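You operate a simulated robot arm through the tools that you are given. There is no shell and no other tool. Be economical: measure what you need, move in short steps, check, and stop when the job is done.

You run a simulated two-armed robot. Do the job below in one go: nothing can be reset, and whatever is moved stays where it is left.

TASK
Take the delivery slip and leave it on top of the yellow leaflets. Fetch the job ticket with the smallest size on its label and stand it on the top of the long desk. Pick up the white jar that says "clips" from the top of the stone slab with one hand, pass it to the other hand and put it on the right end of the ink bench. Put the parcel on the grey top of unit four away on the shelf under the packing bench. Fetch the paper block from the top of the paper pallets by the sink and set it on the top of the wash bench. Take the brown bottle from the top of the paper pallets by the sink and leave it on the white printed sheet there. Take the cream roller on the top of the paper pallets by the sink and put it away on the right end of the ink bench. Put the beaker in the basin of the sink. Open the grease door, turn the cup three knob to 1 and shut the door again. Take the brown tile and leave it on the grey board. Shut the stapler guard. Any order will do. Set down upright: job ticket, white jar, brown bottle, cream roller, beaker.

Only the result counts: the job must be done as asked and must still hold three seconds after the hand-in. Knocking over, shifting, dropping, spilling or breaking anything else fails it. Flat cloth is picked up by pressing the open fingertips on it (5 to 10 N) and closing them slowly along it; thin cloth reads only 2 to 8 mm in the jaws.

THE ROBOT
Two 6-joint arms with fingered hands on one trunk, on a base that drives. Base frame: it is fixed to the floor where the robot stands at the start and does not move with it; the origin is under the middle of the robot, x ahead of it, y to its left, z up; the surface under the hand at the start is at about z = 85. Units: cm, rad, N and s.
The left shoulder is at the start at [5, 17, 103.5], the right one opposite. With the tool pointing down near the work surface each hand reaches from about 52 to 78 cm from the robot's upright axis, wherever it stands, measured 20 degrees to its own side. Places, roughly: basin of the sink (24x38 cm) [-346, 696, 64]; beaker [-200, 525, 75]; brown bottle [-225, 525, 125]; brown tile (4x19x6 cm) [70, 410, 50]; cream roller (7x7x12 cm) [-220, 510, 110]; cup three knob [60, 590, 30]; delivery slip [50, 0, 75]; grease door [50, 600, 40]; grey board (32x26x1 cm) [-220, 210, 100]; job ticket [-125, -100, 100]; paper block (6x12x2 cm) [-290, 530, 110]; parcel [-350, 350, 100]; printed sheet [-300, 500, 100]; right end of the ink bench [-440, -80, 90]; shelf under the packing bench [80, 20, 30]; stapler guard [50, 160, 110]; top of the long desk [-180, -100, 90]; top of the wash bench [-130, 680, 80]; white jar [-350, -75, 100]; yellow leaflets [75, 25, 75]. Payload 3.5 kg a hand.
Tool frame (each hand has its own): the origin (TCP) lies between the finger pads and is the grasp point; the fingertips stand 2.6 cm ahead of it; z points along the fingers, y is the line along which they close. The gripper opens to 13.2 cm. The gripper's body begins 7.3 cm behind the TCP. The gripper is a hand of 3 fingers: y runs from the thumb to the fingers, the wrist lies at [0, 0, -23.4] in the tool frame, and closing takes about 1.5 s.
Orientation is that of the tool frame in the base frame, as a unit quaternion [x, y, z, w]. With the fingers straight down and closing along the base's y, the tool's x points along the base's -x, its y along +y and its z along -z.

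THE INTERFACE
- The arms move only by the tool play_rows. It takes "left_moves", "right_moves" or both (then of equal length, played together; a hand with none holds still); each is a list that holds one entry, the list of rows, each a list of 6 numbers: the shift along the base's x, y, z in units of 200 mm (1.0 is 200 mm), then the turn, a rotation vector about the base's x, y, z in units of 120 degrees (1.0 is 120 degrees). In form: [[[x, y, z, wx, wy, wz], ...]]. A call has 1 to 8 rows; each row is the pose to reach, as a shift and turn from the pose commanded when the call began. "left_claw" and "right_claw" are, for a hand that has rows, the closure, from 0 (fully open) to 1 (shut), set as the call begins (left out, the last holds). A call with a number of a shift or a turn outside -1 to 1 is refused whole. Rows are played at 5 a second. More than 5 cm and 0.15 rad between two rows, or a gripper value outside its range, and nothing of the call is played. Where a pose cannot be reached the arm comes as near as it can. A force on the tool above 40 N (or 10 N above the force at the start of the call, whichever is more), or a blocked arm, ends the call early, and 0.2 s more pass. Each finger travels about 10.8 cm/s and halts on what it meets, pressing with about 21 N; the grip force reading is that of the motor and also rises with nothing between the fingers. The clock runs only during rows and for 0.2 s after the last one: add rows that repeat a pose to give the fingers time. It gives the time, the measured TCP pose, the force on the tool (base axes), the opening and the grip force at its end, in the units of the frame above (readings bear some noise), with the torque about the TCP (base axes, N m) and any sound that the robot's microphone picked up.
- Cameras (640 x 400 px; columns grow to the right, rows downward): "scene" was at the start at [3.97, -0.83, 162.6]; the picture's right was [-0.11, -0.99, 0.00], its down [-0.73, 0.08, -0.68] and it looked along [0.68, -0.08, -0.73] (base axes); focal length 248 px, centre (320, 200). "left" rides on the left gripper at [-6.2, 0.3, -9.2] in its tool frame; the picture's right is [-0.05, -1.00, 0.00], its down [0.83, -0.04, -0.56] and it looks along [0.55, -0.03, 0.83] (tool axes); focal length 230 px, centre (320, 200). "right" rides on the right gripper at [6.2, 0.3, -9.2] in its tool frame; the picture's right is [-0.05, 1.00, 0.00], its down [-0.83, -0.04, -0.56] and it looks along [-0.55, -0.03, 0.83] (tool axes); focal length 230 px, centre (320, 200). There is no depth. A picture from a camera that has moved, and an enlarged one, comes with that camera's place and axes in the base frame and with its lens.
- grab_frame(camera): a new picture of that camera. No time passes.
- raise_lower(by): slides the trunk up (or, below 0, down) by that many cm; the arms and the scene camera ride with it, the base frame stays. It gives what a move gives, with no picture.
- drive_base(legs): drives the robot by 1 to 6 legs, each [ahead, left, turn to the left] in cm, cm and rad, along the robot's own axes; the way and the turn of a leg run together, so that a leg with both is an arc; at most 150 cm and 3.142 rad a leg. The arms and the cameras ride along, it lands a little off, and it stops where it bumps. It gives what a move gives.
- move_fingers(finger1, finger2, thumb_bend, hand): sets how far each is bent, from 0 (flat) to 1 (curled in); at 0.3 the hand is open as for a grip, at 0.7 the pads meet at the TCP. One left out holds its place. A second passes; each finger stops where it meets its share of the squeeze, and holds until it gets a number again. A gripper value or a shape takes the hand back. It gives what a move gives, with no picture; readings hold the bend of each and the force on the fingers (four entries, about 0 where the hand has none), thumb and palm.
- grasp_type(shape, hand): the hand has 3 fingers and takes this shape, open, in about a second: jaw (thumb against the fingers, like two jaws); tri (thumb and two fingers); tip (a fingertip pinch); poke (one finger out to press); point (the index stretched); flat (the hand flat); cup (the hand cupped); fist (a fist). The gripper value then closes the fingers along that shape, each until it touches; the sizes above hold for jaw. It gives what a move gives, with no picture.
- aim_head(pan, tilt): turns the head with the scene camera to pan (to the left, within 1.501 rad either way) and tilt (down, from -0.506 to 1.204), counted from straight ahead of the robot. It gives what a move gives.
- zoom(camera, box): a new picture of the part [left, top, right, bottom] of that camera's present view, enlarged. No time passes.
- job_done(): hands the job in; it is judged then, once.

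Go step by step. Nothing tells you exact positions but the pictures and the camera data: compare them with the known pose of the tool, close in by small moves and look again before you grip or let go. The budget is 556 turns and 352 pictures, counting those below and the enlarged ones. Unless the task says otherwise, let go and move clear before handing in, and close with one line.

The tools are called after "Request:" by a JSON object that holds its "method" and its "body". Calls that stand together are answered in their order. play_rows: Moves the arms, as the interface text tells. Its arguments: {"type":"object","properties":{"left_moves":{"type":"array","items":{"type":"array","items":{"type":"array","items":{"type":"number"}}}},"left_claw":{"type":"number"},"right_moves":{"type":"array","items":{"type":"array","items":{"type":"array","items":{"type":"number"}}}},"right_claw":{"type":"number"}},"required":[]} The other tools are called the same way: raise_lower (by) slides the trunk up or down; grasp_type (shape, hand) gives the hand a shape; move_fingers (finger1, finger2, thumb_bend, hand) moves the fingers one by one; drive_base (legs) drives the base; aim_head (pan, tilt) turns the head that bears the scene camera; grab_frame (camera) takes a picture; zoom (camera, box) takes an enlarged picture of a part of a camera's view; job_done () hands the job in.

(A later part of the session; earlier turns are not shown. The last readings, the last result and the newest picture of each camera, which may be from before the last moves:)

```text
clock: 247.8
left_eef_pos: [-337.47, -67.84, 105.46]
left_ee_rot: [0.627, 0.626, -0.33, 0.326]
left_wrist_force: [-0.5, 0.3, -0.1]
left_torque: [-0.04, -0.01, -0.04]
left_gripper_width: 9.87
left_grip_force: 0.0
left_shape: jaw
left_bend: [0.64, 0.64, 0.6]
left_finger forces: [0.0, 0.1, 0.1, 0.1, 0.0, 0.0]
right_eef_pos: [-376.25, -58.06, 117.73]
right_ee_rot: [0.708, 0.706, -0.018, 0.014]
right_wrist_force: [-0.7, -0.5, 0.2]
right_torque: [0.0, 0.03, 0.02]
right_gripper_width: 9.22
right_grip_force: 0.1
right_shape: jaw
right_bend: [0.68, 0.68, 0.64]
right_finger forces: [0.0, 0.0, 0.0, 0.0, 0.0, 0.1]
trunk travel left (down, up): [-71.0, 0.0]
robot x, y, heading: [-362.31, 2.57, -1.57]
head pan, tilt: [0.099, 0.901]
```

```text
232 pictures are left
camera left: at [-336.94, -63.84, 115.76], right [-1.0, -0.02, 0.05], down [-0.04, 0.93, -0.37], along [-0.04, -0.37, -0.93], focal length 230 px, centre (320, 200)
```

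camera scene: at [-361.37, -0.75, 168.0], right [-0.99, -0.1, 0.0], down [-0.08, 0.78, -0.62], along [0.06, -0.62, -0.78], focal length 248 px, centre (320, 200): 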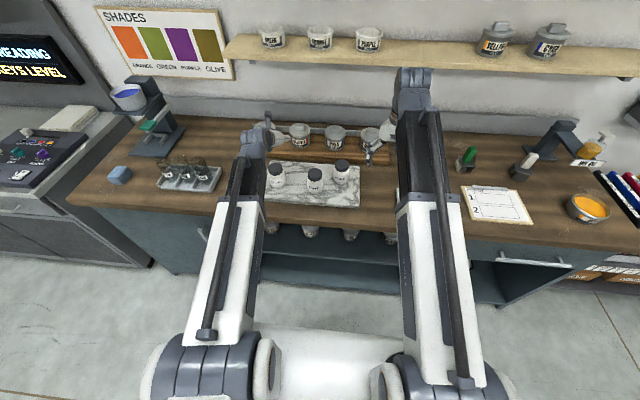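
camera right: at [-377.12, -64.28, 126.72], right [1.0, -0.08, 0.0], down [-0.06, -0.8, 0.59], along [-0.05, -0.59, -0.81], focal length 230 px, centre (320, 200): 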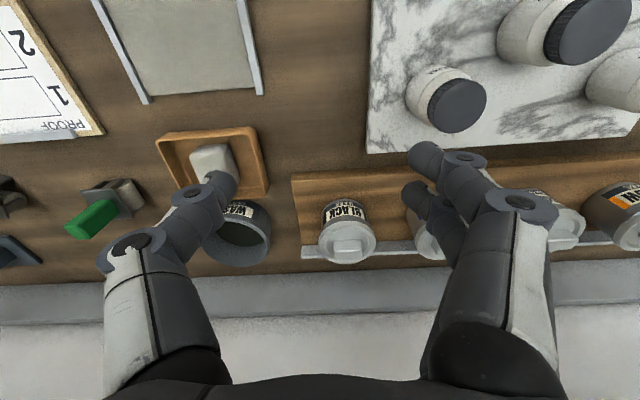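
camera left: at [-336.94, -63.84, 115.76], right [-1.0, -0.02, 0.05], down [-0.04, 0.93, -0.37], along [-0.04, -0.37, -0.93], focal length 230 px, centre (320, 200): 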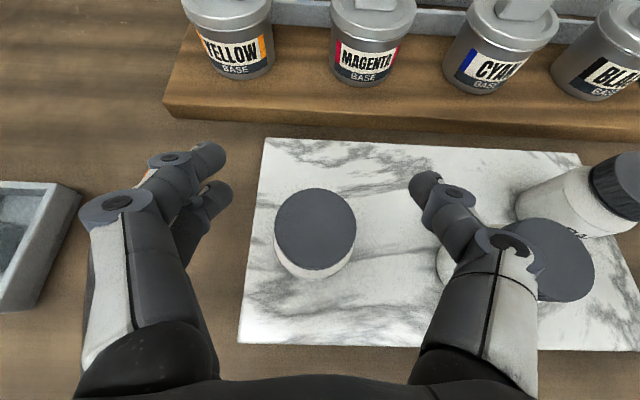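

Aligned. Descend to z≈97.3.

Request:
{"method": "play_rows", "body": {"left_moves": [[[0, 0, -0.15, 0, 0, 0], [0, 0, -0.3, 0, 0, 0], [0, 0, -0.41, 0, 0, 0]]]}}

Request:
{"method": "grab_frame", "body": {"camera": "left"}}

```text
clock: 248.6
left_eef_pos: [-337.5, -67.71, 97.24]
left_ee_rot: [0.627, 0.626, -0.33, 0.325]
left_wrist_force: [0.1, 0.4, 0.7]
left_torque: [0.02, 0.03, -0.01]
left_gripper_width: 9.86
left_grip_force: 0.0
left_shape: jaw
left_bend: [0.64, 0.64, 0.6]
left_finger forces: [0.1, 0.0, 0.0, 0.0, 0.1, 0.1]
right_eef_pos: [-376.39, -57.97, 117.72]
right_ee_rot: [0.709, 0.705, -0.018, 0.014]
right_wrist_force: [0.9, -0.6, 0.0]
right_torque: [-0.03, 0.01, -0.03]
right_gripper_width: 9.19
right_grip_force: 0.1
right_shape: jaw
right_bend: [0.68, 0.68, 0.64]
right_finger forces: [0.0, 0.1, 0.0, 0.0, 0.1, 0.0]
trunk travel left (down, up): [-71.0, 0.0]
robot x, y, heading: [-362.48, 2.55, -1.571]
head pan, tilt: [0.099, 0.901]
```

```text
231 pictures are left
camera left: at [-337.02, -63.75, 107.51], right [-1.0, -0.02, 0.05], down [-0.04, 0.93, -0.37], along [-0.04, -0.37, -0.93], focal length 230 px, centre (320, 200)
```

left: 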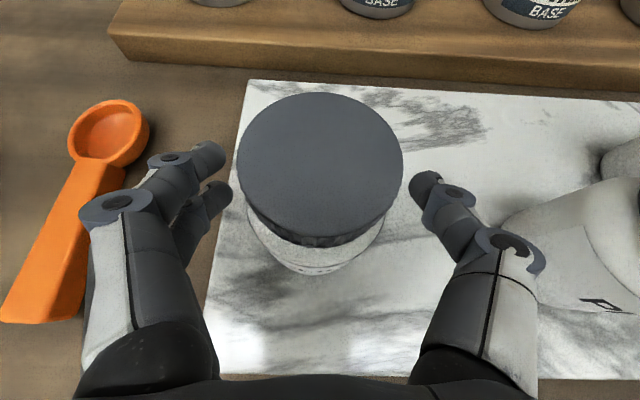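

Move back 0.7 cm to centre on the jar, then close.

Request:
{"method": "play_rows", "body": {"left_moves": [[[0, 0.04, 0, 0, 0, 0], [0, 0.04, 0, 0, 0, 0], [0, 0.04, 0, 0, 0, 0], [0, 0.04, 0, 0, 0, 0], [0, 0.04, 0, 0, 0, 0], [0, 0.04, 0, 0, 0, 0]]], "left_claw": 1}}

Request:
{"method": "grab_frame", "body": {"camera": "left"}}

```text
clock: 250.0
left_eef_pos: [-337.55, -66.93, 97.3]
left_ee_rot: [0.627, 0.626, -0.331, 0.325]
left_wrist_force: [-0.2, -0.5, 0.2]
left_torque: [0.03, -0.01, 0.01]
left_gripper_width: 5.45
left_grip_force: 21.1
left_shape: jaw
left_bend: [0.73, 0.73, 0.7]
left_finger forces: [9.4, 9.4, 0.0, 0.0, 18.6, 0.0]
right_eef_pos: [-376.32, -58.06, 117.75]
right_ee_rot: [0.709, 0.705, -0.018, 0.015]
right_wrist_force: [0.1, -0.1, 0.1]
right_torque: [-0.04, 0.01, 0.02]
right_gripper_width: 9.2
right_grip_force: 0.0
right_shape: jaw
right_bend: [0.68, 0.68, 0.64]
right_finger forces: [0.1, 0.0, 0.0, 0.1, 0.1, 0.0]
trunk travel left (down, up): [-71.0, 0.0]
robot x, y, heading: [-362.03, 2.85, -1.572]
head pan, tilt: [0.099, 0.901]
```

```text
230 pictures are left
camera left: at [-337.08, -62.96, 107.58], right [-1.0, -0.02, 0.05], down [-0.04, 0.93, -0.37], along [-0.04, -0.37, -0.93], focal length 230 px, centre (320, 200)
```

left: 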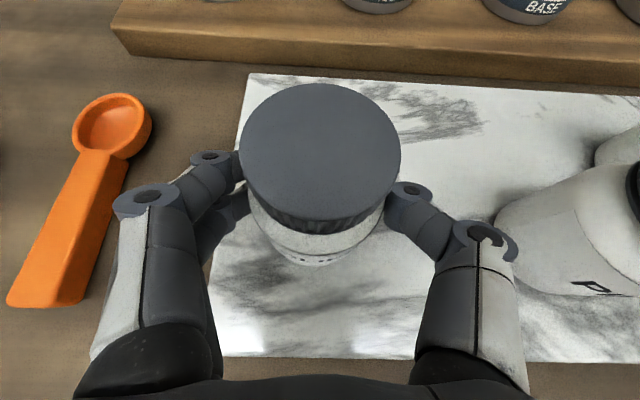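

Width 5.45 and even forces: good grip. Lift and move toward the robot's centre.

Request:
{"method": "play_rows", "body": {"left_moves": [[[0, 0, 0.1, 0, 0, 0], [0, 0, 0.25, 0, 0, 0], [0, 0, 0.45, 0, 0, 0], [0, 0, 0.6, 0, 0, 0]]]}}

Request:
{"method": "grab_frame", "body": {"camera": "left"}}

```text
clock: 251.0
left_eef_pos: [-337.51, -66.87, 109.34]
left_ee_rot: [0.627, 0.627, -0.329, 0.325]
left_wrist_force: [-0.2, 0.8, -2.2]
left_torque: [0.01, 0.04, 0.01]
left_gripper_width: 5.44
left_grip_force: 21.1
left_shape: jaw
left_bend: [0.73, 0.73, 0.7]
left_finger forces: [9.3, 9.5, 0.0, 0.0, 18.6, 0.0]
right_eef_pos: [-376.41, -58.08, 117.71]
right_ee_rot: [0.709, 0.705, -0.019, 0.015]
right_wrist_force: [-0.2, 0.4, 0.0]
right_torque: [0.02, 0.01, 0.02]
right_gripper_width: 9.18
right_grip_force: 0.1
right_shape: jaw
right_bend: [0.68, 0.68, 0.64]
right_finger forces: [0.1, 0.0, 0.1, 0.1, 0.0, 0.0]
trunk travel left (down, up): [-71.0, 0.0]
robot x, y, heading: [-362.36, 2.62, -1.57]
head pan, tilt: [0.099, 0.901]
```

```text
229 pictures are left
camera left: at [-336.99, -62.81, 119.63], right [-1.0, -0.02, 0.05], down [-0.04, 0.93, -0.37], along [-0.04, -0.37, -0.93], focal length 230 px, centre (320, 200)
```

left: 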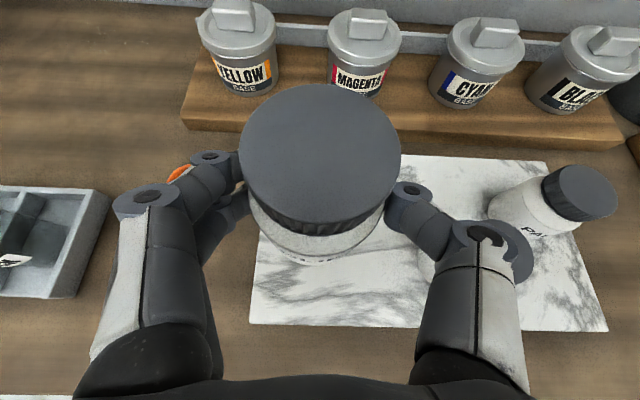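

The jar is held. I'll bring it near the robot's centre line, higher, then bring the right hand above it.

Request:
{"method": "play_rows", "body": {"left_moves": [[[0, 0, 0.15, 0, 0, 0], [-0.2, 0, 0.2, 0, 0, 0], [-0.4, 0, 0.2, 0, 0, 0], [-0.6, 0, 0.2, 0, 0, 0], [-0.8, 0, 0.2, 0, 0, 0]]]}}

Request:
{"method": "play_rows", "body": {"right_moves": [[[0, 0, 0.2, 0.035, 0, 0], [0, 0, 0.4, 0.07, 0, 0], [0, -0.1, 0.5, 0.1, 0, 0], [0.1, -0.2, 0.5, 0.1, 0, 0]]]}}

Request:
{"method": "grab_frame", "body": {"camera": "scene"}}

Request:
{"method": "grab_frame", "body": {"camera": "right"}}

```text
clock: 252.2
left_eef_pos: [-353.63, -66.85, 113.17]
left_ee_rot: [0.628, 0.625, -0.33, 0.325]
left_wrist_force: [0.3, -0.5, -1.9]
left_torque: [0.03, -0.04, -0.01]
left_gripper_width: 5.43
left_grip_force: 21.1
left_shape: jaw
left_bend: [0.73, 0.73, 0.7]
left_finger forces: [9.5, 9.6, 0.0, 0.1, 18.7, 0.0]
right_eef_pos: [-376.42, -58.02, 117.74]
right_ee_rot: [0.709, 0.705, -0.018, 0.014]
right_wrist_force: [-0.3, -0.1, 0.3]
right_torque: [0.02, 0.0, 0.06]
right_gripper_width: 9.2
right_grip_force: 0.0
right_shape: jaw
right_bend: [0.68, 0.68, 0.64]
right_finger forces: [0.1, 0.0, 0.0, 0.0, 0.0, 0.0]
trunk travel left (down, up): [-71.0, 0.0]
robot x, y, heading: [-361.94, 2.89, -1.57]
head pan, tilt: [0.099, 0.901]
```

```text
clock: 253.2
left_eef_pos: [-353.67, -66.95, 113.23]
left_ee_rot: [0.627, 0.626, -0.33, 0.326]
left_wrist_force: [0.3, -0.1, -1.5]
left_torque: [0.02, 0.01, 0.0]
left_gripper_width: 5.44
left_grip_force: 21.0
left_shape: jaw
left_bend: [0.73, 0.73, 0.7]
left_finger forces: [9.4, 9.6, 0.0, 0.0, 18.8, 0.0]
right_eef_pos: [-374.96, -63.91, 121.11]
right_ee_rot: [0.708, 0.704, 0.039, -0.039]
right_wrist_force: [0.2, 1.2, 1.3]
right_torque: [0.03, 0.01, 0.0]
right_gripper_width: 9.21
right_grip_force: 0.1
right_shape: jaw
right_bend: [0.68, 0.68, 0.64]
right_finger forces: [0.0, 0.0, 0.1, 0.1, 0.0, 0.1]
right hand out of reach, approached as far as the arm can: row 2, 3, 4
trunk travel left (down, up): [-71.0, 0.0]
robot x, y, heading: [-361.92, 2.6, -1.573]
head pan, tilt: [0.099, 0.901]
```

```text
228 pictures are left
camera scene: at [-361.36, -0.77, 168.0], right [-0.99, -0.1, 0.0], down [-0.08, 0.78, -0.62], along [0.06, -0.62, -0.78], focal length 248 px, centre (320, 200)
```

scene: 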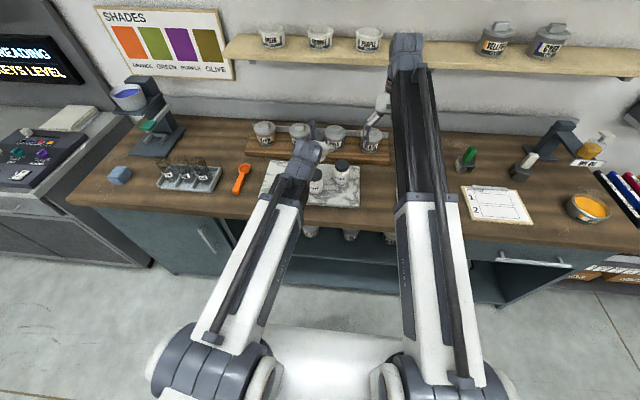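

```text
227 pictures are left
camera right: at [-374.64, -58.81, 131.05], right [1.0, -0.06, -0.01], down [-0.05, -0.89, 0.46], along [-0.03, -0.46, -0.89], focal length 230 px, centre (320, 200)
```

right: 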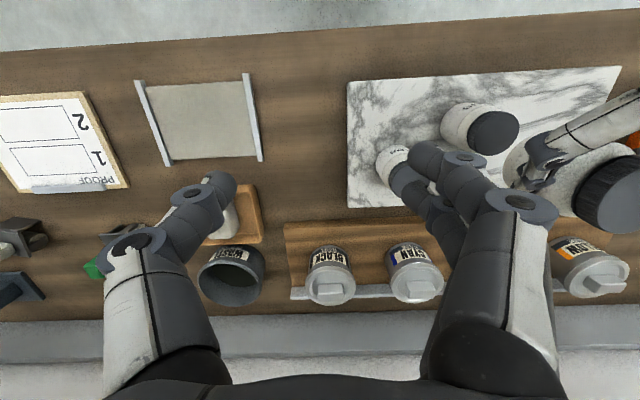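

The right hand can't go higher, so I'll back the base 13 cm (clear of the jars), and lower the held jar instead.

Request:
{"method": "drive_base", "body": {"legs": [[-14, 0, 0]]}}

Request:
{"method": "play_rows", "body": {"left_moves": [[[0, 0, -0.12, 0, 0, 0], [0, 0, -0.24, 0, 0, 0], [-0.05, 0, -0.36, 0, 0, 0]]]}}

Request:
{"method": "grab_frame", "body": {"camera": "right"}}

```text
clock: 254.6
left_eef_pos: [-353.62, -52.69, 113.31]
left_ee_rot: [0.627, 0.625, -0.331, 0.326]
left_wrist_force: [0.3, -0.1, -2.0]
left_torque: [0.0, 0.01, 0.0]
left_gripper_width: 5.41
left_grip_force: 21.0
left_shape: jaw
left_bend: [0.73, 0.73, 0.7]
left_finger forces: [9.4, 9.7, 0.1, 0.1, 18.7, 0.0]
right_eef_pos: [-375.16, -49.58, 121.35]
right_ee_rot: [0.708, 0.704, 0.039, -0.039]
right_wrist_force: [0.5, -0.4, -0.2]
right_torque: [-0.01, 0.0, 0.01]
right_gripper_width: 9.21
right_grip_force: 0.0
right_shape: jaw
right_bend: [0.68, 0.68, 0.64]
right_finger forces: [0.0, 0.1, 0.0, 0.1, 0.0, 0.0]
trunk travel left (down, up): [-71.0, 0.0]
robot x, y, heading: [-362.15, 17.31, -1.57]
head pan, tilt: [0.099, 0.901]
```

```text
clock: 255.3
left_eef_pos: [-354.74, -52.91, 106.14]
left_ee_rot: [0.627, 0.625, -0.331, 0.327]
left_wrist_force: [-0.9, 0.0, -2.0]
left_torque: [0.02, 0.02, -0.01]
left_gripper_width: 5.41
left_grip_force: 20.7
left_shape: jaw
left_bend: [0.73, 0.73, 0.7]
left_finger forces: [9.4, 9.6, 0.0, 0.0, 18.7, 0.0]
right_eef_pos: [-375.24, -49.8, 121.2]
right_ee_rot: [0.707, 0.705, 0.039, -0.039]
right_wrist_force: [-0.4, -0.9, -0.6]
right_torque: [-0.01, 0.0, 0.02]
right_gripper_width: 9.2
right_grip_force: 0.1
right_shape: jaw
right_bend: [0.68, 0.68, 0.64]
right_finger forces: [0.0, 0.1, 0.0, 0.0, 0.1, 0.1]
trunk travel left (down, up): [-71.0, 0.0]
robot x, y, heading: [-362.15, 17.02, -1.57]
head pan, tilt: [0.099, 0.901]
```

```text
226 pictures are left
camera right: at [-374.7, -44.71, 131.06], right [1.0, -0.06, -0.01], down [-0.05, -0.89, 0.46], along [-0.03, -0.46, -0.89], focal length 230 px, centre (320, 200)
```

right: 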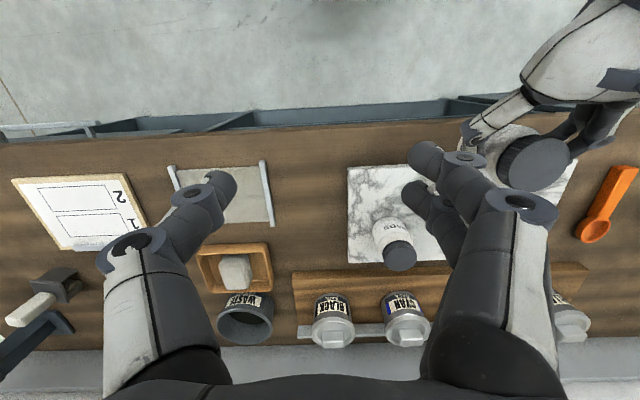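

Lid centre is at about (-355,-53,110.8). Move the right hand above it.

Request:
{"method": "play_rows", "body": {"right_moves": [[[0.2, -0.04, 0, 0, 0, 0], [0.4, -0.08, 0, 0, 0, 0], [0.6, -0.12, 0, 0, 0, 0], [0.8, -0.16, 0, 0, 0, 0], [1.0, -0.19, 0, 0, 0, 0]]]}}

Request:
{"method": "grab_frame", "body": {"camera": "right"}}

Request:
{"method": "grab_frame", "body": {"camera": "left"}}

```text
clock: 256.6
left_eef_pos: [-354.29, -52.86, 105.83]
left_ee_rot: [0.627, 0.628, -0.328, 0.324]
left_wrist_force: [18.7, -8.1, -29.1]
left_torque: [-0.42, 2.54, -1.01]
left_gripper_width: 5.42
left_grip_force: 20.6
left_shape: jaw
left_bend: [0.73, 0.73, 0.7]
left_finger forces: [9.3, 9.7, 0.0, 0.0, 18.7, 0.0]
right_eef_pos: [-357.16, -48.5, 119.76]
right_ee_rot: [0.708, 0.704, 0.037, -0.039]
right_wrist_force: [-18.7, 7.9, 26.5]
right_torque: [0.32, -0.53, 0.35]
right_gripper_width: 7.77
right_grip_force: 0.1
right_shape: jaw
right_bend: [0.8, 0.68, 0.64]
right_finger forces: [0.1, 0.0, 0.0, 0.0, 0.1, 0.0]
right hand out of reach, approached as far as the arm can: row 2, 3, 4, 5
trunk travel left (down, up): [-71.0, 0.0]
robot x, y, heading: [-362.41, 16.95, -1.569]
head pan, tilt: [0.099, 0.901]
```

```text
225 pictures are left
camera right: at [-356.76, -43.27, 129.63], right [1.0, -0.06, -0.01], down [-0.05, -0.89, 0.46], along [-0.03, -0.46, -0.89], focal length 230 px, centre (320, 200)
```

right: 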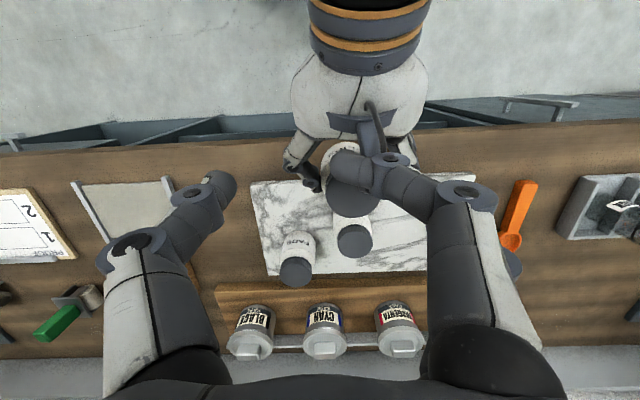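

```text
224 pictures are left
camera left: at [-353.95, -48.87, 116.17], right [-1.0, -0.03, 0.05], down [-0.04, 0.93, -0.36], along [-0.04, -0.36, -0.93], focal length 230 px, centre (320, 200)
```

left: 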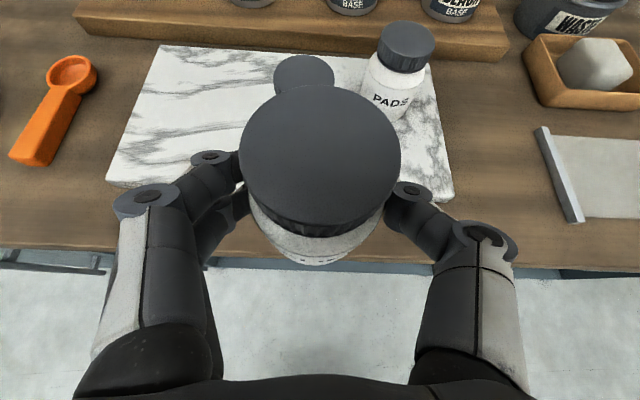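

The right finger touched the left hand's camera mount because the right hand couldn't reach that far at this height. Retreat the right hand, then lower both.

Request:
{"method": "play_rows", "body": {"right_moves": [[[-0.2, 0, 0.02, 0, 0, 0], [-0.4, 0, 0, 0, 0, 0], [-0.6, -0.1, -0.1, 0, 0, 0], [-0.8, -0.2, -0.2, 0.03, 0, 0], [-0.9, -0.3, -0.3, 0.06, 0, 0]]]}}

Request:
{"method": "play_rows", "body": {"left_moves": [[[-0.03, 0, -0.15, 0, 0, 0], [-0.06, 0, -0.3, 0, 0, 0], [-0.06, 0, -0.4, 0, 0, 0]]]}}

Request:
{"method": "grab_frame", "body": {"camera": "right"}}

Request:
{"method": "grab_frame", "body": {"camera": "left"}}

```text
clock: 257.8
left_eef_pos: [-354.58, -52.86, 106.11]
left_ee_rot: [0.627, 0.625, -0.331, 0.326]
left_wrist_force: [0.1, 0.3, -1.0]
left_torque: [0.0, 0.02, 0.03]
left_gripper_width: 5.41
left_grip_force: 21.4
left_shape: jaw
left_bend: [0.73, 0.73, 0.7]
left_finger forces: [9.4, 9.6, 0.1, 0.0, 18.6, 0.0]
right_eef_pos: [-375.31, -51.23, 112.75]
right_ee_rot: [0.704, 0.701, 0.081, -0.084]
right_wrist_force: [0.1, -0.3, 0.0]
right_torque: [0.0, 0.0, 0.0]
right_gripper_width: 9.21
right_grip_force: 0.1
right_shape: jaw
right_bend: [0.68, 0.67, 0.64]
right_finger forces: [0.1, 0.1, 0.1, 0.1, 0.1, 0.0]
right hand out of reach, approached as far as the arm can: row 4, 5
trunk travel left (down, up): [-71.0, 0.0]
robot x, y, heading: [-362.1, 16.55, -1.571]
head pan, tilt: [0.099, 0.901]
```

```text
clock: 258.6
left_eef_pos: [-355.96, -53.03, 97.99]
left_ee_rot: [0.628, 0.625, -0.331, 0.325]
left_wrist_force: [-0.7, 1.2, -1.8]
left_torque: [0.01, 0.02, -0.02]
left_gripper_width: 5.45
left_grip_force: 21.3
left_shape: jaw
left_bend: [0.73, 0.73, 0.7]
left_finger forces: [9.4, 9.6, 0.0, 0.0, 18.6, 0.0]
right_eef_pos: [-375.28, -51.14, 112.63]
right_ee_rot: [0.704, 0.701, 0.081, -0.084]
right_wrist_force: [0.8, 0.3, -0.4]
right_torque: [-0.01, 0.01, -0.01]
right_gripper_width: 9.22
right_grip_force: 0.1
right_shape: jaw
right_bend: [0.68, 0.67, 0.64]
right_finger forces: [0.0, 0.1, 0.1, 0.0, 0.0, 0.1]
trunk travel left (down, up): [-71.0, 0.0]
robot x, y, heading: [-361.77, 16.79, -1.57]
head pan, tilt: [0.099, 0.901]
```

```text
223 pictures are left
camera right: at [-374.96, -47.25, 123.12], right [1.0, -0.06, -0.02], down [-0.05, -0.94, 0.35], along [-0.03, -0.35, -0.94], focal length 230 px, centre (320, 200)
```

right: 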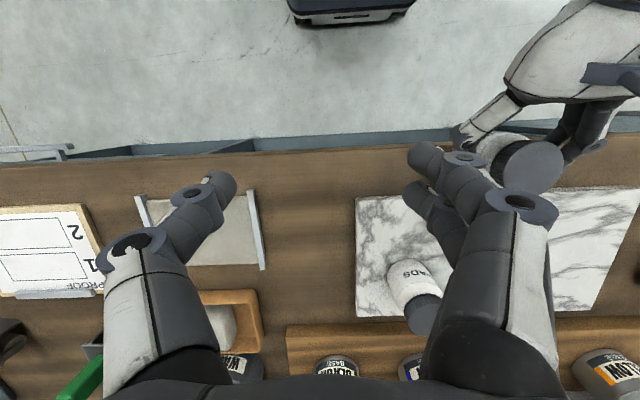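

```text
222 pictures are left
camera left: at [-355.48, -48.93, 108.27], right [-1.0, -0.02, 0.05], down [-0.04, 0.93, -0.37], along [-0.04, -0.37, -0.93], focal length 230 px, centre (320, 200)
```

left: 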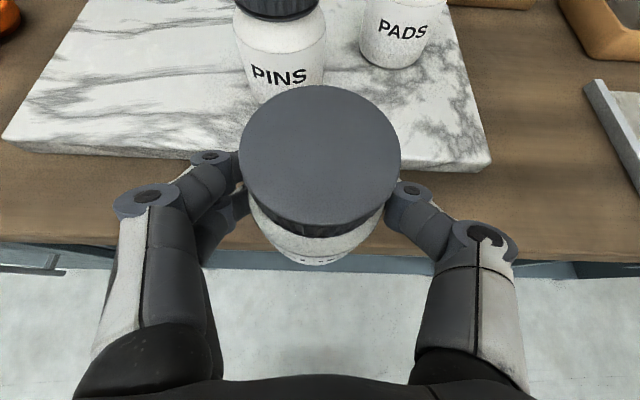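

Remove the right hand's lean (to gain reach) and move above the lid at z≈111.

Request:
{"method": "play_rows", "body": {"right_moves": [[[0, -0.03, 0, -0.055, 0, 0], [0.15, -0.06, -0.05, -0.11, 0, 0], [0.35, -0.09, -0.08, -0.11, 0, 0], [0.55, -0.11, -0.08, -0.11, 0, 0], [0.75, -0.11, -0.08, -0.11, 0, 0], [0.95, -0.11, -0.08, -0.11, 0, 0]]]}}

Request:
{"method": "grab_frame", "body": {"camera": "right"}}

```text
clock: 259.9
left_eef_pos: [-355.93, -52.84, 98.02]
left_ee_rot: [0.628, 0.625, -0.331, 0.325]
left_wrist_force: [0.0, -0.1, -1.8]
left_torque: [-0.01, 0.02, 0.01]
left_gripper_width: 5.42
left_grip_force: 21.2
left_shape: jaw
left_bend: [0.73, 0.73, 0.7]
left_finger forces: [9.3, 9.6, 0.0, 0.0, 18.6, 0.0]
right_eef_pos: [-356.35, -52.72, 110.9]
right_ee_rot: [0.709, 0.705, 0.001, -0.001]
right_wrist_force: [-0.2, -0.5, -0.3]
right_torque: [-0.02, 0.03, 0.02]
right_gripper_width: 9.25
right_grip_force: 0.1
right_shape: jaw
right_bend: [0.68, 0.67, 0.64]
right_finger forces: [0.0, 0.1, 0.0, 0.1, 0.0, 0.0]
right hand out of reach, approached as far as the arm can: row 6
trunk travel left (down, up): [-71.0, 0.0]
robot x, y, heading: [-362.06, 16.84, -1.57]
head pan, tilt: [0.099, 0.901]
```

```text
221 pictures are left
camera right: at [-355.91, -46.64, 120.28], right [1.0, -0.06, 0.0], down [-0.05, -0.83, 0.55], along [-0.03, -0.55, -0.83], focal length 230 px, centre (320, 200)
```

right: 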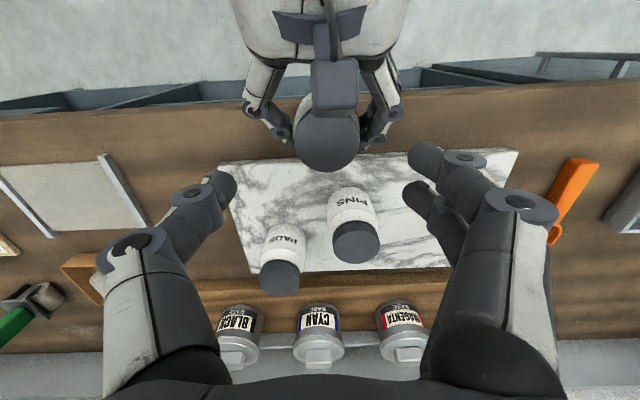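

Aligned over the lid. Descend slowly to grip the lid.

Request:
{"method": "play_rows", "body": {"right_moves": [[[0.02, -0.01, -0.1, 0, 0, 0], [0.03, -0.02, -0.2, 0, 0, 0], [0.03, -0.02, -0.3, 0, 0, 0], [0.03, -0.02, -0.37, 0, 0, 0]]]}}

Request:
{"method": "grab_frame", "body": {"camera": "right"}}

```text
clock: 260.9
left_eef_pos: [-355.94, -52.83, 97.96]
left_ee_rot: [0.627, 0.626, -0.33, 0.325]
left_wrist_force: [-1.2, 0.5, -3.5]
left_torque: [-0.04, 0.05, 0.05]
left_gripper_width: 5.42
left_grip_force: 21.2
left_shape: jaw
left_bend: [0.73, 0.73, 0.7]
left_finger forces: [9.6, 9.5, 0.1, 0.1, 18.6, 0.0]
right_eef_pos: [-355.66, -53.2, 103.63]
right_ee_rot: [0.709, 0.705, 0.001, -0.002]
right_wrist_force: [0.3, -0.8, 1.5]
right_torque: [0.03, -0.07, -0.05]
right_gripper_width: 9.26
right_grip_force: 0.0
right_shape: jaw
right_bend: [0.67, 0.67, 0.64]
right_finger forces: [0.1, 0.1, 0.0, 0.0, 0.0, 0.0]
trunk travel left (down, up): [-71.0, 0.0]
robot x, y, heading: [-362.2, 16.8, -1.565]
head pan, tilt: [0.099, 0.901]
```

```text
220 pictures are left
camera right: at [-355.31, -46.97, 112.95], right [1.0, -0.06, 0.0], down [-0.05, -0.83, 0.55], along [-0.03, -0.55, -0.83], focal length 230 px, centre (320, 200)
```

right: 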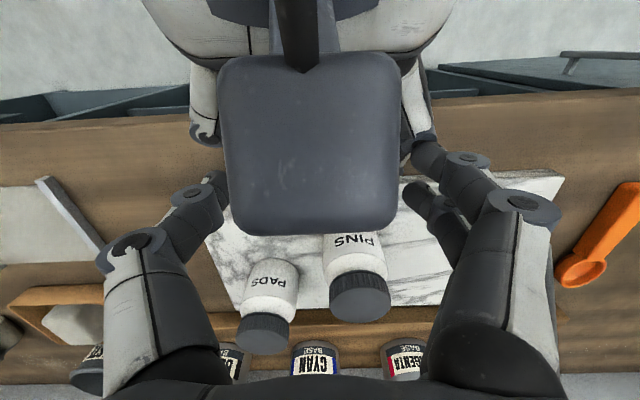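

Light contact only; go another 0.6 cm and close the right hand.

Request:
{"method": "play_rows", "body": {"right_moves": [[[0, -0.01, -0.03, 0, 0, 0], [0, -0.01, -0.03, 0, 0, 0], [0, -0.01, -0.03, 0, 0, 0], [0, -0.01, -0.03, 0, 0, 0], [0, -0.01, -0.03, 0, 0, 0], [0, -0.01, -0.03, 0, 0, 0]]], "right_claw": 1}}

```text
clock: 262.4
left_eef_pos: [-356.02, -52.83, 97.99]
left_ee_rot: [0.628, 0.625, -0.331, 0.324]
left_wrist_force: [-2.8, 3.1, -10.3]
left_torque: [-0.15, 0.4, 0.33]
left_gripper_width: 5.43
left_grip_force: 20.8
left_shape: jaw
left_bend: [0.73, 0.73, 0.7]
left_finger forces: [14.2, 11.0, 0.1, 0.0, 18.6, 0.0]
right_eef_pos: [-355.69, -53.32, 103.08]
right_ee_rot: [0.709, 0.705, 0.001, -0.002]
right_wrist_force: [3.4, -2.2, 9.8]
right_torque: [0.04, -0.53, -0.37]
right_gripper_width: 5.74
right_grip_force: 20.8
right_shape: jaw
right_bend: [0.69, 0.73, 0.7]
right_finger forces: [0.0, 11.8, 0.0, 0.0, 18.2, 0.0]
trunk travel left (down, up): [-71.0, 0.0]
robot x, y, heading: [-362.23, 16.69, -1.573]
head pan, tilt: [0.099, 0.901]
```

The right hand grips the lid (thumb and one finger firm). Now open the left hand.

Request:
{"method": "play_rows", "body": {"left_moves": [[[0, 0, 0, 0, 0, 0], [0, 0, 0, 0, 0, 0], [0, 0, -0.01, 0, 0, 0], [0, 0, -0.02, 0, 0, 0]]], "left_claw": 0.4}}

Request:
{"method": "grab_frame", "body": {"camera": "left"}}

```text
clock: 263.4
left_eef_pos: [-355.91, -52.95, 97.73]
left_ee_rot: [0.627, 0.625, -0.331, 0.326]
left_wrist_force: [-11.3, 4.5, -2.6]
left_torque: [-0.12, -0.17, 0.37]
left_gripper_width: 7.52
left_grip_force: 0.1
left_shape: jaw
left_bend: [0.71, 0.71, 0.71]
left_finger forces: [0.3, 0.1, 0.0, 0.0, 0.1, 0.0]
right_eef_pos: [-355.73, -53.35, 103.07]
right_ee_rot: [0.709, 0.705, 0.002, -0.003]
right_wrist_force: [10.3, -4.4, 0.8]
right_torque: [-0.09, -0.42, -0.45]
right_gripper_width: 5.66
right_grip_force: 21.5
right_shape: jaw
right_bend: [0.67, 0.72, 0.71]
right_finger forces: [0.0, 14.5, 0.0, 0.0, 14.7, 0.0]
trunk travel left (down, up): [-71.0, 0.0]
robot x, y, heading: [-362.4, 16.85, -1.569]
head pan, tilt: [0.099, 0.901]
```

```text
219 pictures are left
camera left: at [-355.44, -48.93, 107.99], right [-1.0, -0.02, 0.05], down [-0.04, 0.93, -0.37], along [-0.04, -0.37, -0.93], focal length 230 px, centre (320, 200)
```

left: 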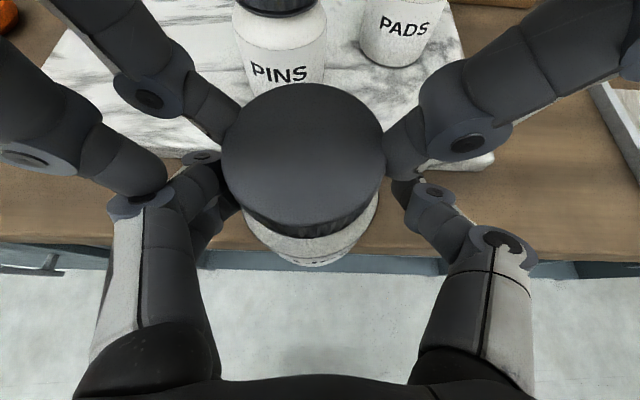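

Lift the jar up and away with the right hand.

Request:
{"method": "play_rows", "body": {"right_moves": [[[0, -0.01, 0.04, 0, 0, 0], [0, -0.01, 0.1, 0, 0, 0], [0, -0.01, 0.2, 0, 0, 0], [0, -0.01, 0.32, 0, 0, 0]]]}}

Request:
{"method": "grab_frame", "body": {"camera": "right"}}

Request:
{"method": "grab_frame", "body": {"camera": "left"}}

```text
clock: 264.4
left_eef_pos: [-356.0, -52.9, 97.55]
left_ee_rot: [0.627, 0.626, -0.331, 0.325]
left_wrist_force: [-1.3, 0.7, -0.1]
left_torque: [-0.02, -0.01, 0.0]
left_gripper_width: 7.88
left_grip_force: 0.1
left_shape: jaw
left_bend: [0.71, 0.71, 0.71]
left_finger forces: [0.0, 0.0, 0.1, 0.0, 0.0, 0.0]
right_eef_pos: [-355.81, -52.88, 109.37]
right_ee_rot: [0.709, 0.705, 0.001, -0.003]
right_wrist_force: [0.9, -0.4, -1.4]
right_torque: [0.01, 0.04, -0.02]
right_gripper_width: 4.7
right_grip_force: 21.2
right_shape: jaw
right_bend: [0.73, 0.72, 0.71]
right_finger forces: [1.5, 13.9, 0.0, 0.0, 15.5, 0.1]
right hand out of reach, approached as far as the arm can: row 3, 4
trunk travel left (down, up): [-71.0, 0.0]
robot x, y, heading: [-361.98, 16.76, -1.575]
head pan, tilt: [0.099, 0.901]
```

```text
218 pictures are left
camera right: at [-355.54, -46.76, 118.71], right [1.0, -0.06, 0.0], down [-0.05, -0.83, 0.55], along [-0.03, -0.55, -0.83], focal length 230 px, centre (320, 200)
```

right: 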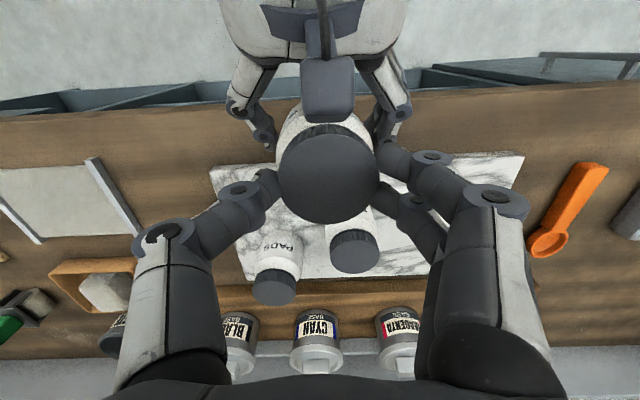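

```text
217 pictures are left
camera left: at [-355.38, -48.91, 107.94], right [-1.0, -0.02, 0.05], down [-0.04, 0.93, -0.37], along [-0.04, -0.37, -0.93], focal length 230 px, centre (320, 200)
```

left: 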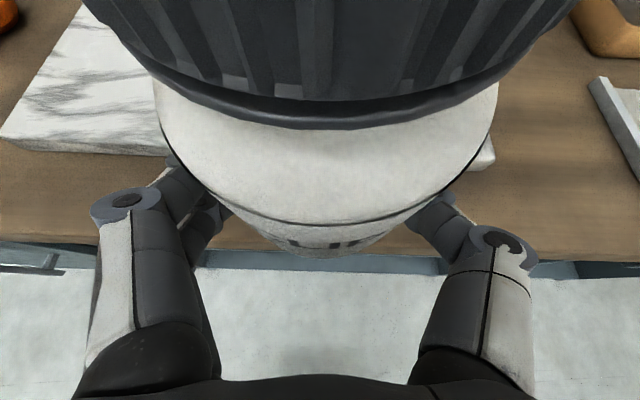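

The right hand now holds the jar. Lower the left hand a bit, then move the jar away to the right side.

Request:
{"method": "play_rows", "body": {"left_moves": [[[0, 0, -0.1, 0, 0, 0], [0, 0, -0.2, 0, 0, 0]]]}}

Request:
{"method": "play_rows", "body": {"right_moves": [[[-0.2, 0, 0, 0, 0, 0], [-0.4, 0, 0, 0, 0, 0], [-0.6, 0, 0.05, 0, 0, 0], [-0.8, 0.02, 0.1, 0, 0, 0], [-1.0, 0.05, 0.15, 0, 0, 0]]]}}

Request:
{"method": "grab_frame", "body": {"camera": "right"}}

```text
clock: 264.9
left_eef_pos: [-355.73, -52.8, 93.57]
left_ee_rot: [0.628, 0.626, -0.33, 0.325]
left_wrist_force: [-0.3, 0.0, 0.7]
left_torque: [0.0, 0.01, -0.01]
left_gripper_width: 7.89
left_grip_force: 0.1
left_shape: jaw
left_bend: [0.71, 0.71, 0.71]
left_finger forces: [0.0, 0.0, 0.0, 0.1, 0.0, 0.1]
right_eef_pos: [-355.89, -53.09, 109.41]
right_ee_rot: [0.709, 0.706, 0.002, -0.002]
right_wrist_force: [-0.4, 0.4, -1.6]
right_torque: [0.03, -0.01, 0.0]
right_gripper_width: 4.7
right_grip_force: 20.8
right_shape: jaw
right_bend: [0.73, 0.72, 0.71]
right_finger forces: [1.5, 13.9, 0.0, 0.0, 15.4, 0.0]
trunk travel left (down, up): [-71.0, 0.0]
robot x, y, heading: [-361.99, 17.03, -1.57]
head pan, tilt: [0.099, 0.901]
```

```text
clock: 266.1
left_eef_pos: [-355.71, -52.85, 93.6]
left_ee_rot: [0.627, 0.625, -0.331, 0.326]
left_wrist_force: [-0.4, 0.0, -0.7]
left_torque: [0.02, 0.02, -0.01]
left_gripper_width: 7.9
left_grip_force: 0.1
left_shape: jaw
left_bend: [0.71, 0.71, 0.71]
left_finger forces: [0.0, 0.0, 0.0, 0.1, 0.0, 0.1]
right_eef_pos: [-375.91, -52.06, 112.53]
right_ee_rot: [0.709, 0.705, 0.002, -0.002]
right_wrist_force: [0.3, 0.5, -0.8]
right_torque: [0.0, 0.01, 0.04]
right_gripper_width: 4.73
right_grip_force: 21.0
right_shape: jaw
right_bend: [0.73, 0.72, 0.71]
right_finger forces: [1.6, 13.9, 0.0, 0.1, 15.5, 0.0]
trunk travel left (down, up): [-71.0, 0.0]
robot x, y, heading: [-362.22, 16.96, -1.571]
head pan, tilt: [0.099, 0.901]
```

```text
216 pictures are left
camera right: at [-375.65, -45.89, 121.78], right [1.0, -0.06, 0.0], down [-0.05, -0.83, 0.55], along [-0.03, -0.55, -0.83], focal length 230 px, centre (320, 200)
```

right: 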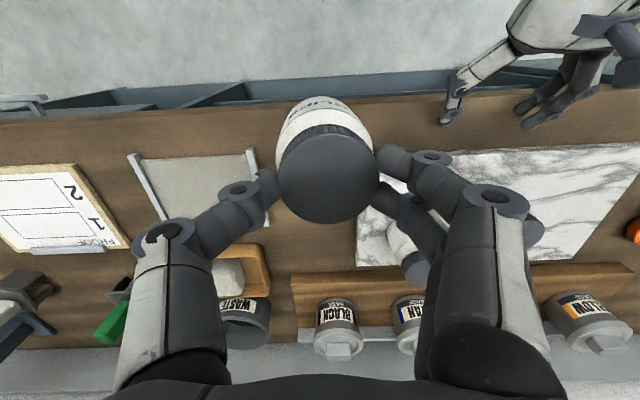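

The jar is secure in the right hand. Raise and straighten the left hand, then drive to the right end.

Request:
{"method": "play_rows", "body": {"left_moves": [[[0, 0, 0.2, 0, 0, 0], [0, 0, 0.4, 0.065, 0, 0], [0, 0, 0.6, 0.13, 0, 0], [0, 0, 0.8, 0.195, 0, 0], [0.05, 0, 1, 0.26, 0, 0], [0.1, 0, 1, 0.325, 0, 0], [0.2, 0, 1, 0.39, 0, 0], [0.3, 0, 1, 0.455, 0, 0]]]}}

Request:
{"method": "drive_base", "body": {"legs": [[0, -64, 0], [15, 0, 0]]}}

Request:
{"method": "grab_frame", "body": {"camera": "right"}}

```text
clock: 267.9
left_eef_pos: [-349.85, -52.81, 113.5]
left_ee_rot: [0.707, 0.707, -0.007, 0.001]
left_wrist_force: [-0.4, -0.4, -0.3]
left_torque: [0.03, 0.0, 0.01]
left_gripper_width: 7.87
left_grip_force: 0.0
left_shape: jaw
left_bend: [0.71, 0.71, 0.71]
left_finger forces: [0.0, 0.1, 0.0, 0.0, 0.1, 0.0]
right_eef_pos: [-375.83, -52.21, 112.42]
right_ee_rot: [0.709, 0.705, 0.002, -0.003]
right_wrist_force: [0.3, -0.7, -0.9]
right_torque: [0.0, 0.02, -0.03]
right_gripper_width: 4.71
right_grip_force: 20.4
right_shape: jaw
right_bend: [0.73, 0.72, 0.71]
right_finger forces: [1.5, 13.7, 0.0, 0.0, 15.5, 0.0]
trunk travel left (down, up): [-71.0, 0.0]
robot x, y, heading: [-362.37, 16.72, -1.571]
head pan, tilt: [0.099, 0.901]
```

```text
clock: 272.5
left_eef_pos: [-413.72, -67.48, 113.54]
left_ee_rot: [0.707, 0.707, -0.007, 0.0]
left_wrist_force: [0.4, 0.2, -0.1]
left_torque: [0.04, 0.0, 0.04]
left_gripper_width: 7.87
left_grip_force: 0.1
left_shape: jaw
left_bend: [0.71, 0.71, 0.71]
left_finger forces: [0.0, 0.0, 0.0, 0.1, 0.1, 0.0]
right_eef_pos: [-439.79, -66.85, 112.4]
right_ee_rot: [0.71, 0.704, 0.002, -0.003]
right_wrist_force: [0.1, -0.1, -1.7]
right_torque: [0.02, 0.01, 0.0]
right_gripper_width: 4.71
right_grip_force: 21.4
right_shape: jaw
right_bend: [0.73, 0.72, 0.71]
right_finger forces: [1.6, 13.9, 0.1, 0.0, 15.5, 0.1]
trunk travel left (down, up): [-71.0, 0.0]
robot x, y, heading: [-426.08, 1.91, -1.573]
head pan, tilt: [0.099, 0.901]
```

```text
215 pictures are left
camera right: at [-439.41, -60.69, 121.71], right [1.0, -0.06, 0.0], down [-0.05, -0.83, 0.55], along [-0.03, -0.55, -0.84], focal length 230 px, centre (320, 200)
```

right: 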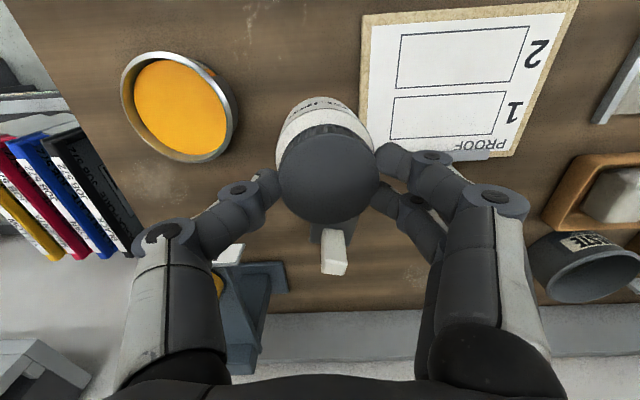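

There's a 14 cm gap between the bowl and PROOF board, centre x≈-441.5. Lower the jar there.

Request:
{"method": "play_rows", "body": {"right_moves": [[[-0.04, 0, -0.15, 0, 0, 0], [-0.08, 0, -0.35, 0, 0, 0], [-0.085, 0, -0.55, 0, 0, 0], [-0.085, 0, -0.64, 0, 0, 0]]]}}

Request:
{"method": "grab_frame", "body": {"camera": "right"}}

Request:
{"method": "aim_head", "body": {"pan": -0.3, "tilt": 0.9}}

Request:
{"method": "zoom", "body": {"camera": "scene", "box": [220, 120, 420, 245]}}

```text
clock: 273.5
left_eef_pos: [-413.76, -67.4, 113.78]
left_ee_rot: [0.707, 0.708, -0.007, 0.002]
left_wrist_force: [0.3, -0.3, -0.4]
left_torque: [-0.03, 0.0, 0.0]
left_gripper_width: 7.88
left_grip_force: 0.1
left_shape: jaw
left_bend: [0.71, 0.71, 0.71]
left_finger forces: [0.1, 0.0, 0.0, 0.1, 0.0, 0.0]
right_eef_pos: [-441.67, -66.83, 100.19]
right_ee_rot: [0.71, 0.704, -0.001, 0.0]
right_wrist_force: [-4.6, -5.6, 21.7]
right_torque: [-0.17, -0.01, -0.01]
right_gripper_width: 4.84
right_grip_force: 20.6
right_shape: jaw
right_bend: [0.73, 0.74, 0.72]
right_finger forces: [0.9, 16.3, 0.0, 0.0, 20.9, 0.0]
trunk travel left (down, up): [-71.0, 0.0]
robot x, y, heading: [-425.83, 2.2, -1.574]
head pan, tilt: [0.099, 0.901]
```

```text
214 pictures are left
camera right: at [-441.2, -60.6, 109.38], right [1.0, -0.06, 0.0], down [-0.05, -0.83, 0.56], along [-0.04, -0.56, -0.83], focal length 230 px, centre (320, 200)
```

right: 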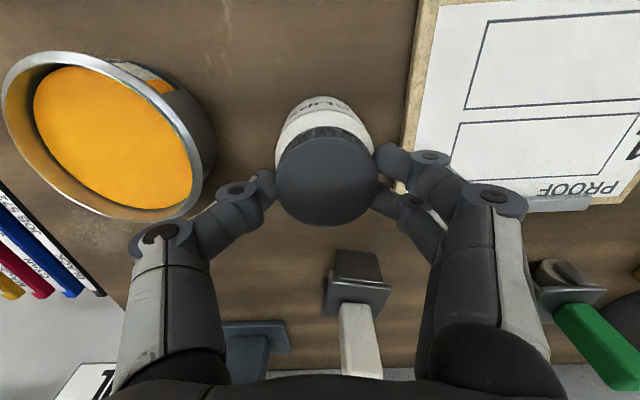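

```text
clock: 274.3
left_eef_pos: [-413.69, -67.33, 113.59]
left_ee_rot: [0.707, 0.707, -0.008, 0.001]
left_wrist_force: [-0.4, -1.2, 0.6]
left_torque: [-0.04, -0.03, 0.02]
left_gripper_width: 7.89
left_grip_force: 0.1
left_shape: jaw
left_bend: [0.71, 0.71, 0.71]
left_finger forces: [0.0, 0.0, 0.0, 0.0, 0.0, 0.0]
right_eef_pos: [-441.54, -66.71, 99.87]
right_ee_rot: [0.71, 0.705, 0.001, -0.002]
right_wrist_force: [-3.2, -3.2, 23.6]
right_torque: [-0.12, -0.03, 0.02]
right_gripper_width: 4.86
right_grip_force: 20.8
right_shape: jaw
right_bend: [0.73, 0.74, 0.73]
right_finger forces: [1.3, 16.4, 0.0, 0.0, 20.5, 0.1]
trunk travel left (down, up): [-71.0, 0.0]
robot x, y, heading: [-426.03, 1.92, -1.572]
head pan, tilt: [-0.3, 0.901]
```

```text
3.20 times, centred on (320, 182) of scene
camera zoom: at [-428.11, -0.86, 168.01], right [-0.96, 0.3, 0.0], down [0.23, 0.75, -0.62], along [-0.18, -0.59, -0.78], focal length 793 px, centre (320, 256)
```

zoom: 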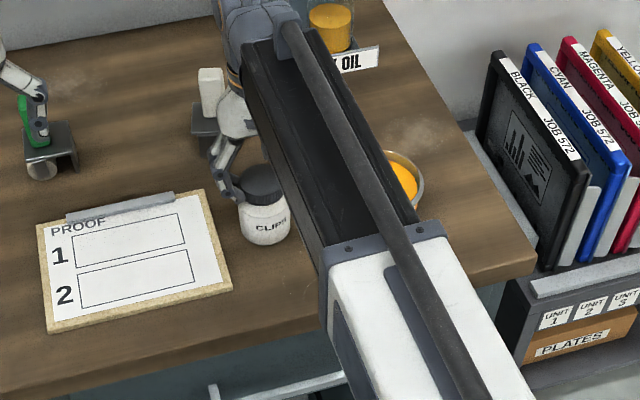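

Jar is on the bench upright. Ease up slightly and release.

Request:
{"method": "play_rows", "body": {"right_moves": [[[0, 0, 0.01, 0, 0, 0], [0, 0, 0.02, 0, 0, 0]]]}}

Request:
{"method": "play_rows", "body": {"right_moves": [[[0, 0, 0, 0, 0, 0], [0, 0, 0, 0, 0, 0], [0, 0, 0, 0, 0, 0], [0, 0, 0.05, 0, 0, 0], [0, 0, 0.2, 0, 0, 0], [0, 0, 0.4, 0, 0, 0], [0, 0.1, 0.6, 0, 0, 0], [0, 0.2, 0.8, 0, 0, 0]]], "right_claw": 0.4}}

Request:
{"method": "zoom", "body": {"camera": "scene", "box": [220, 120, 420, 245]}}

```text
clock: 274.9
left_eef_pos: [-413.72, -67.37, 113.61]
left_ee_rot: [0.707, 0.708, -0.007, 0.002]
left_wrist_force: [0.6, -0.1, -0.3]
left_torque: [0.02, 0.0, -0.02]
left_gripper_width: 7.88
left_grip_force: 0.0
left_shape: jaw
left_bend: [0.71, 0.71, 0.71]
left_finger forces: [0.0, 0.1, 0.0, 0.0, 0.0, 0.1]
right_eef_pos: [-441.41, -66.65, 100.16]
right_ee_rot: [0.709, 0.705, 0.003, -0.003]
right_wrist_force: [-1.0, 0.5, 6.9]
right_torque: [-0.06, -0.1, 0.0]
right_gripper_width: 4.83
right_grip_force: 21.2
right_shape: jaw
right_bend: [0.73, 0.74, 0.72]
right_finger forces: [1.5, 14.7, 0.0, 0.0, 17.3, 0.0]
trunk travel left (down, up): [-71.0, 0.0]
robot x, y, heading: [-426.09, 1.73, -1.573]
head pan, tilt: [-0.3, 0.901]
```

```text
clock: 276.7
left_eef_pos: [-413.68, -67.41, 113.57]
left_ee_rot: [0.707, 0.707, -0.007, 0.002]
left_wrist_force: [-0.5, 0.2, -0.4]
left_torque: [0.0, -0.02, -0.01]
left_gripper_width: 7.91
left_grip_force: 0.0
left_shape: jaw
left_bend: [0.71, 0.71, 0.71]
left_finger forces: [0.1, 0.0, 0.0, 0.0, 0.0, 0.0]
right_eef_pos: [-441.34, -62.79, 116.22]
right_ee_rot: [0.709, 0.705, 0.001, -0.002]
right_wrist_force: [-0.1, 0.2, 0.1]
right_torque: [0.0, -0.01, 0.01]
right_gripper_width: 7.88
right_grip_force: 0.0
right_shape: jaw
right_bend: [0.71, 0.71, 0.71]
right_finger forces: [0.0, 0.1, 0.1, 0.0, 0.0, 0.1]
trunk travel left (down, up): [-71.0, 0.0]
robot x, y, heading: [-425.85, 1.96, -1.568]
head pan, tilt: [-0.3, 0.901]
```

```text
3.20 times, centred on (320, 182) of scene
camera zoom: at [-428.11, -1.01, 168.0], right [-0.96, 0.3, 0.0], down [0.23, 0.75, -0.62], along [-0.18, -0.59, -0.78], focal length 793 px, centre (320, 256)
```

zoom: 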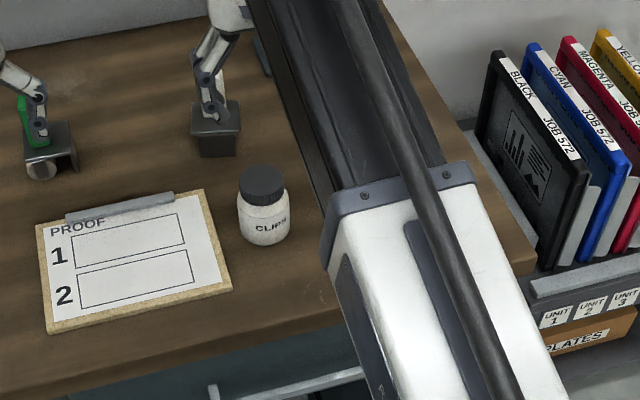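

Jar and roller are done. Now drive left along to the job tickets near x=-125.

Request:
{"method": "drive_base", "body": {"legs": [[-14, 0, 0], [0, 145, 0], [0, 138, 0]]}}

Request:
{"method": "aim_head", "body": {"pan": 0.1, "tilt": 0.65}}

Request:
{"method": "grab_frame", "body": {"camera": "scene"}}

Request:
{"method": "zoom", "body": {"camera": "scene", "box": [220, 100, 420, 225]}}

```text
clock: 291.4
left_eef_pos: [-127.91, -50.52, 113.54]
left_ee_rot: [0.703, 0.712, -0.007, 0.001]
left_wrist_force: [0.3, 0.5, -0.2]
left_torque: [-0.02, 0.0, 0.0]
left_gripper_width: 7.9
left_grip_force: 0.1
left_shape: jaw
left_bend: [0.71, 0.71, 0.71]
left_finger forces: [0.1, 0.0, 0.1, 0.0, 0.1, 0.0]
right_eef_pos: [-155.66, -46.28, 116.3]
right_ee_rot: [0.704, 0.71, 0.002, -0.003]
right_wrist_force: [0.2, -0.4, 0.4]
right_torque: [0.02, -0.02, -0.01]
right_gripper_width: 7.91
right_grip_force: 0.0
right_shape: jaw
right_bend: [0.71, 0.71, 0.71]
right_finger forces: [0.0, 0.0, 0.1, 0.1, 0.1, 0.0]
trunk travel left (down, up): [-71.0, 0.0]
robot x, y, heading: [-140.9, 18.91, -1.557]
head pan, tilt: [-0.3, 0.901]
```

```text
clock: 292.3
left_eef_pos: [-127.81, -50.52, 113.46]
left_ee_rot: [0.703, 0.711, -0.007, 0.002]
left_wrist_force: [0.3, 0.1, 0.3]
left_torque: [0.01, 0.0, 0.02]
left_gripper_width: 7.9
left_grip_force: 0.0
left_shape: jaw
left_bend: [0.71, 0.71, 0.71]
left_finger forces: [0.0, 0.1, 0.0, 0.1, 0.1, 0.0]
right_eef_pos: [-155.61, -46.16, 116.3]
right_ee_rot: [0.705, 0.709, 0.001, -0.003]
right_wrist_force: [0.2, -0.2, 0.1]
right_torque: [0.0, -0.01, -0.01]
right_gripper_width: 7.9
right_grip_force: 0.1
right_shape: jaw
right_bend: [0.71, 0.71, 0.71]
right_finger forces: [0.0, 0.1, 0.0, 0.1, 0.0, 0.1]
trunk travel left (down, up): [-71.0, 0.0]
robot x, y, heading: [-140.93, 18.73, -1.556]
head pan, tilt: [0.099, 0.649]
```

```text
211 pictures are left
camera scene: at [-140.09, 14.29, 170.05], right [-0.99, -0.11, 0.0], down [-0.07, 0.6, -0.8], along [0.09, -0.79, -0.61], focal length 248 px, centre (320, 200)
```

scene: 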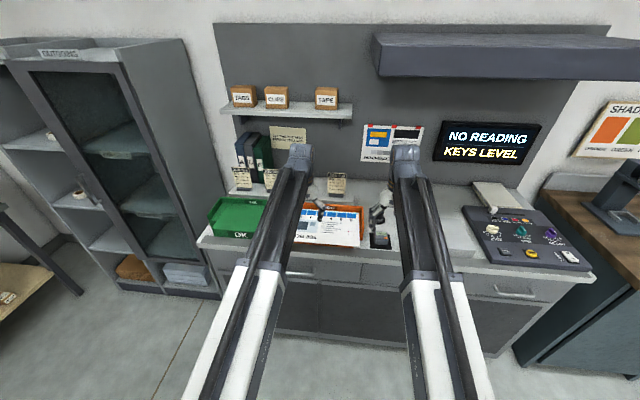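

```text
3.20 times, centred on (320, 162) of scene
camera zoom: at [-140.09, 14.29, 170.05], right [-0.99, -0.11, 0.0], down [-0.07, 0.6, -0.8], along [0.09, -0.79, -0.61], focal length 793 px, centre (320, 320)
```

zoom: 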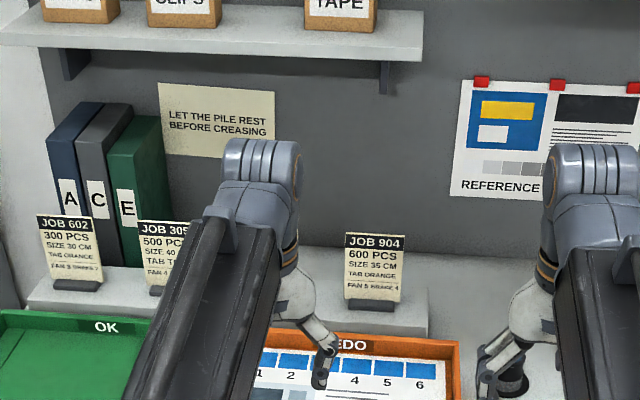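

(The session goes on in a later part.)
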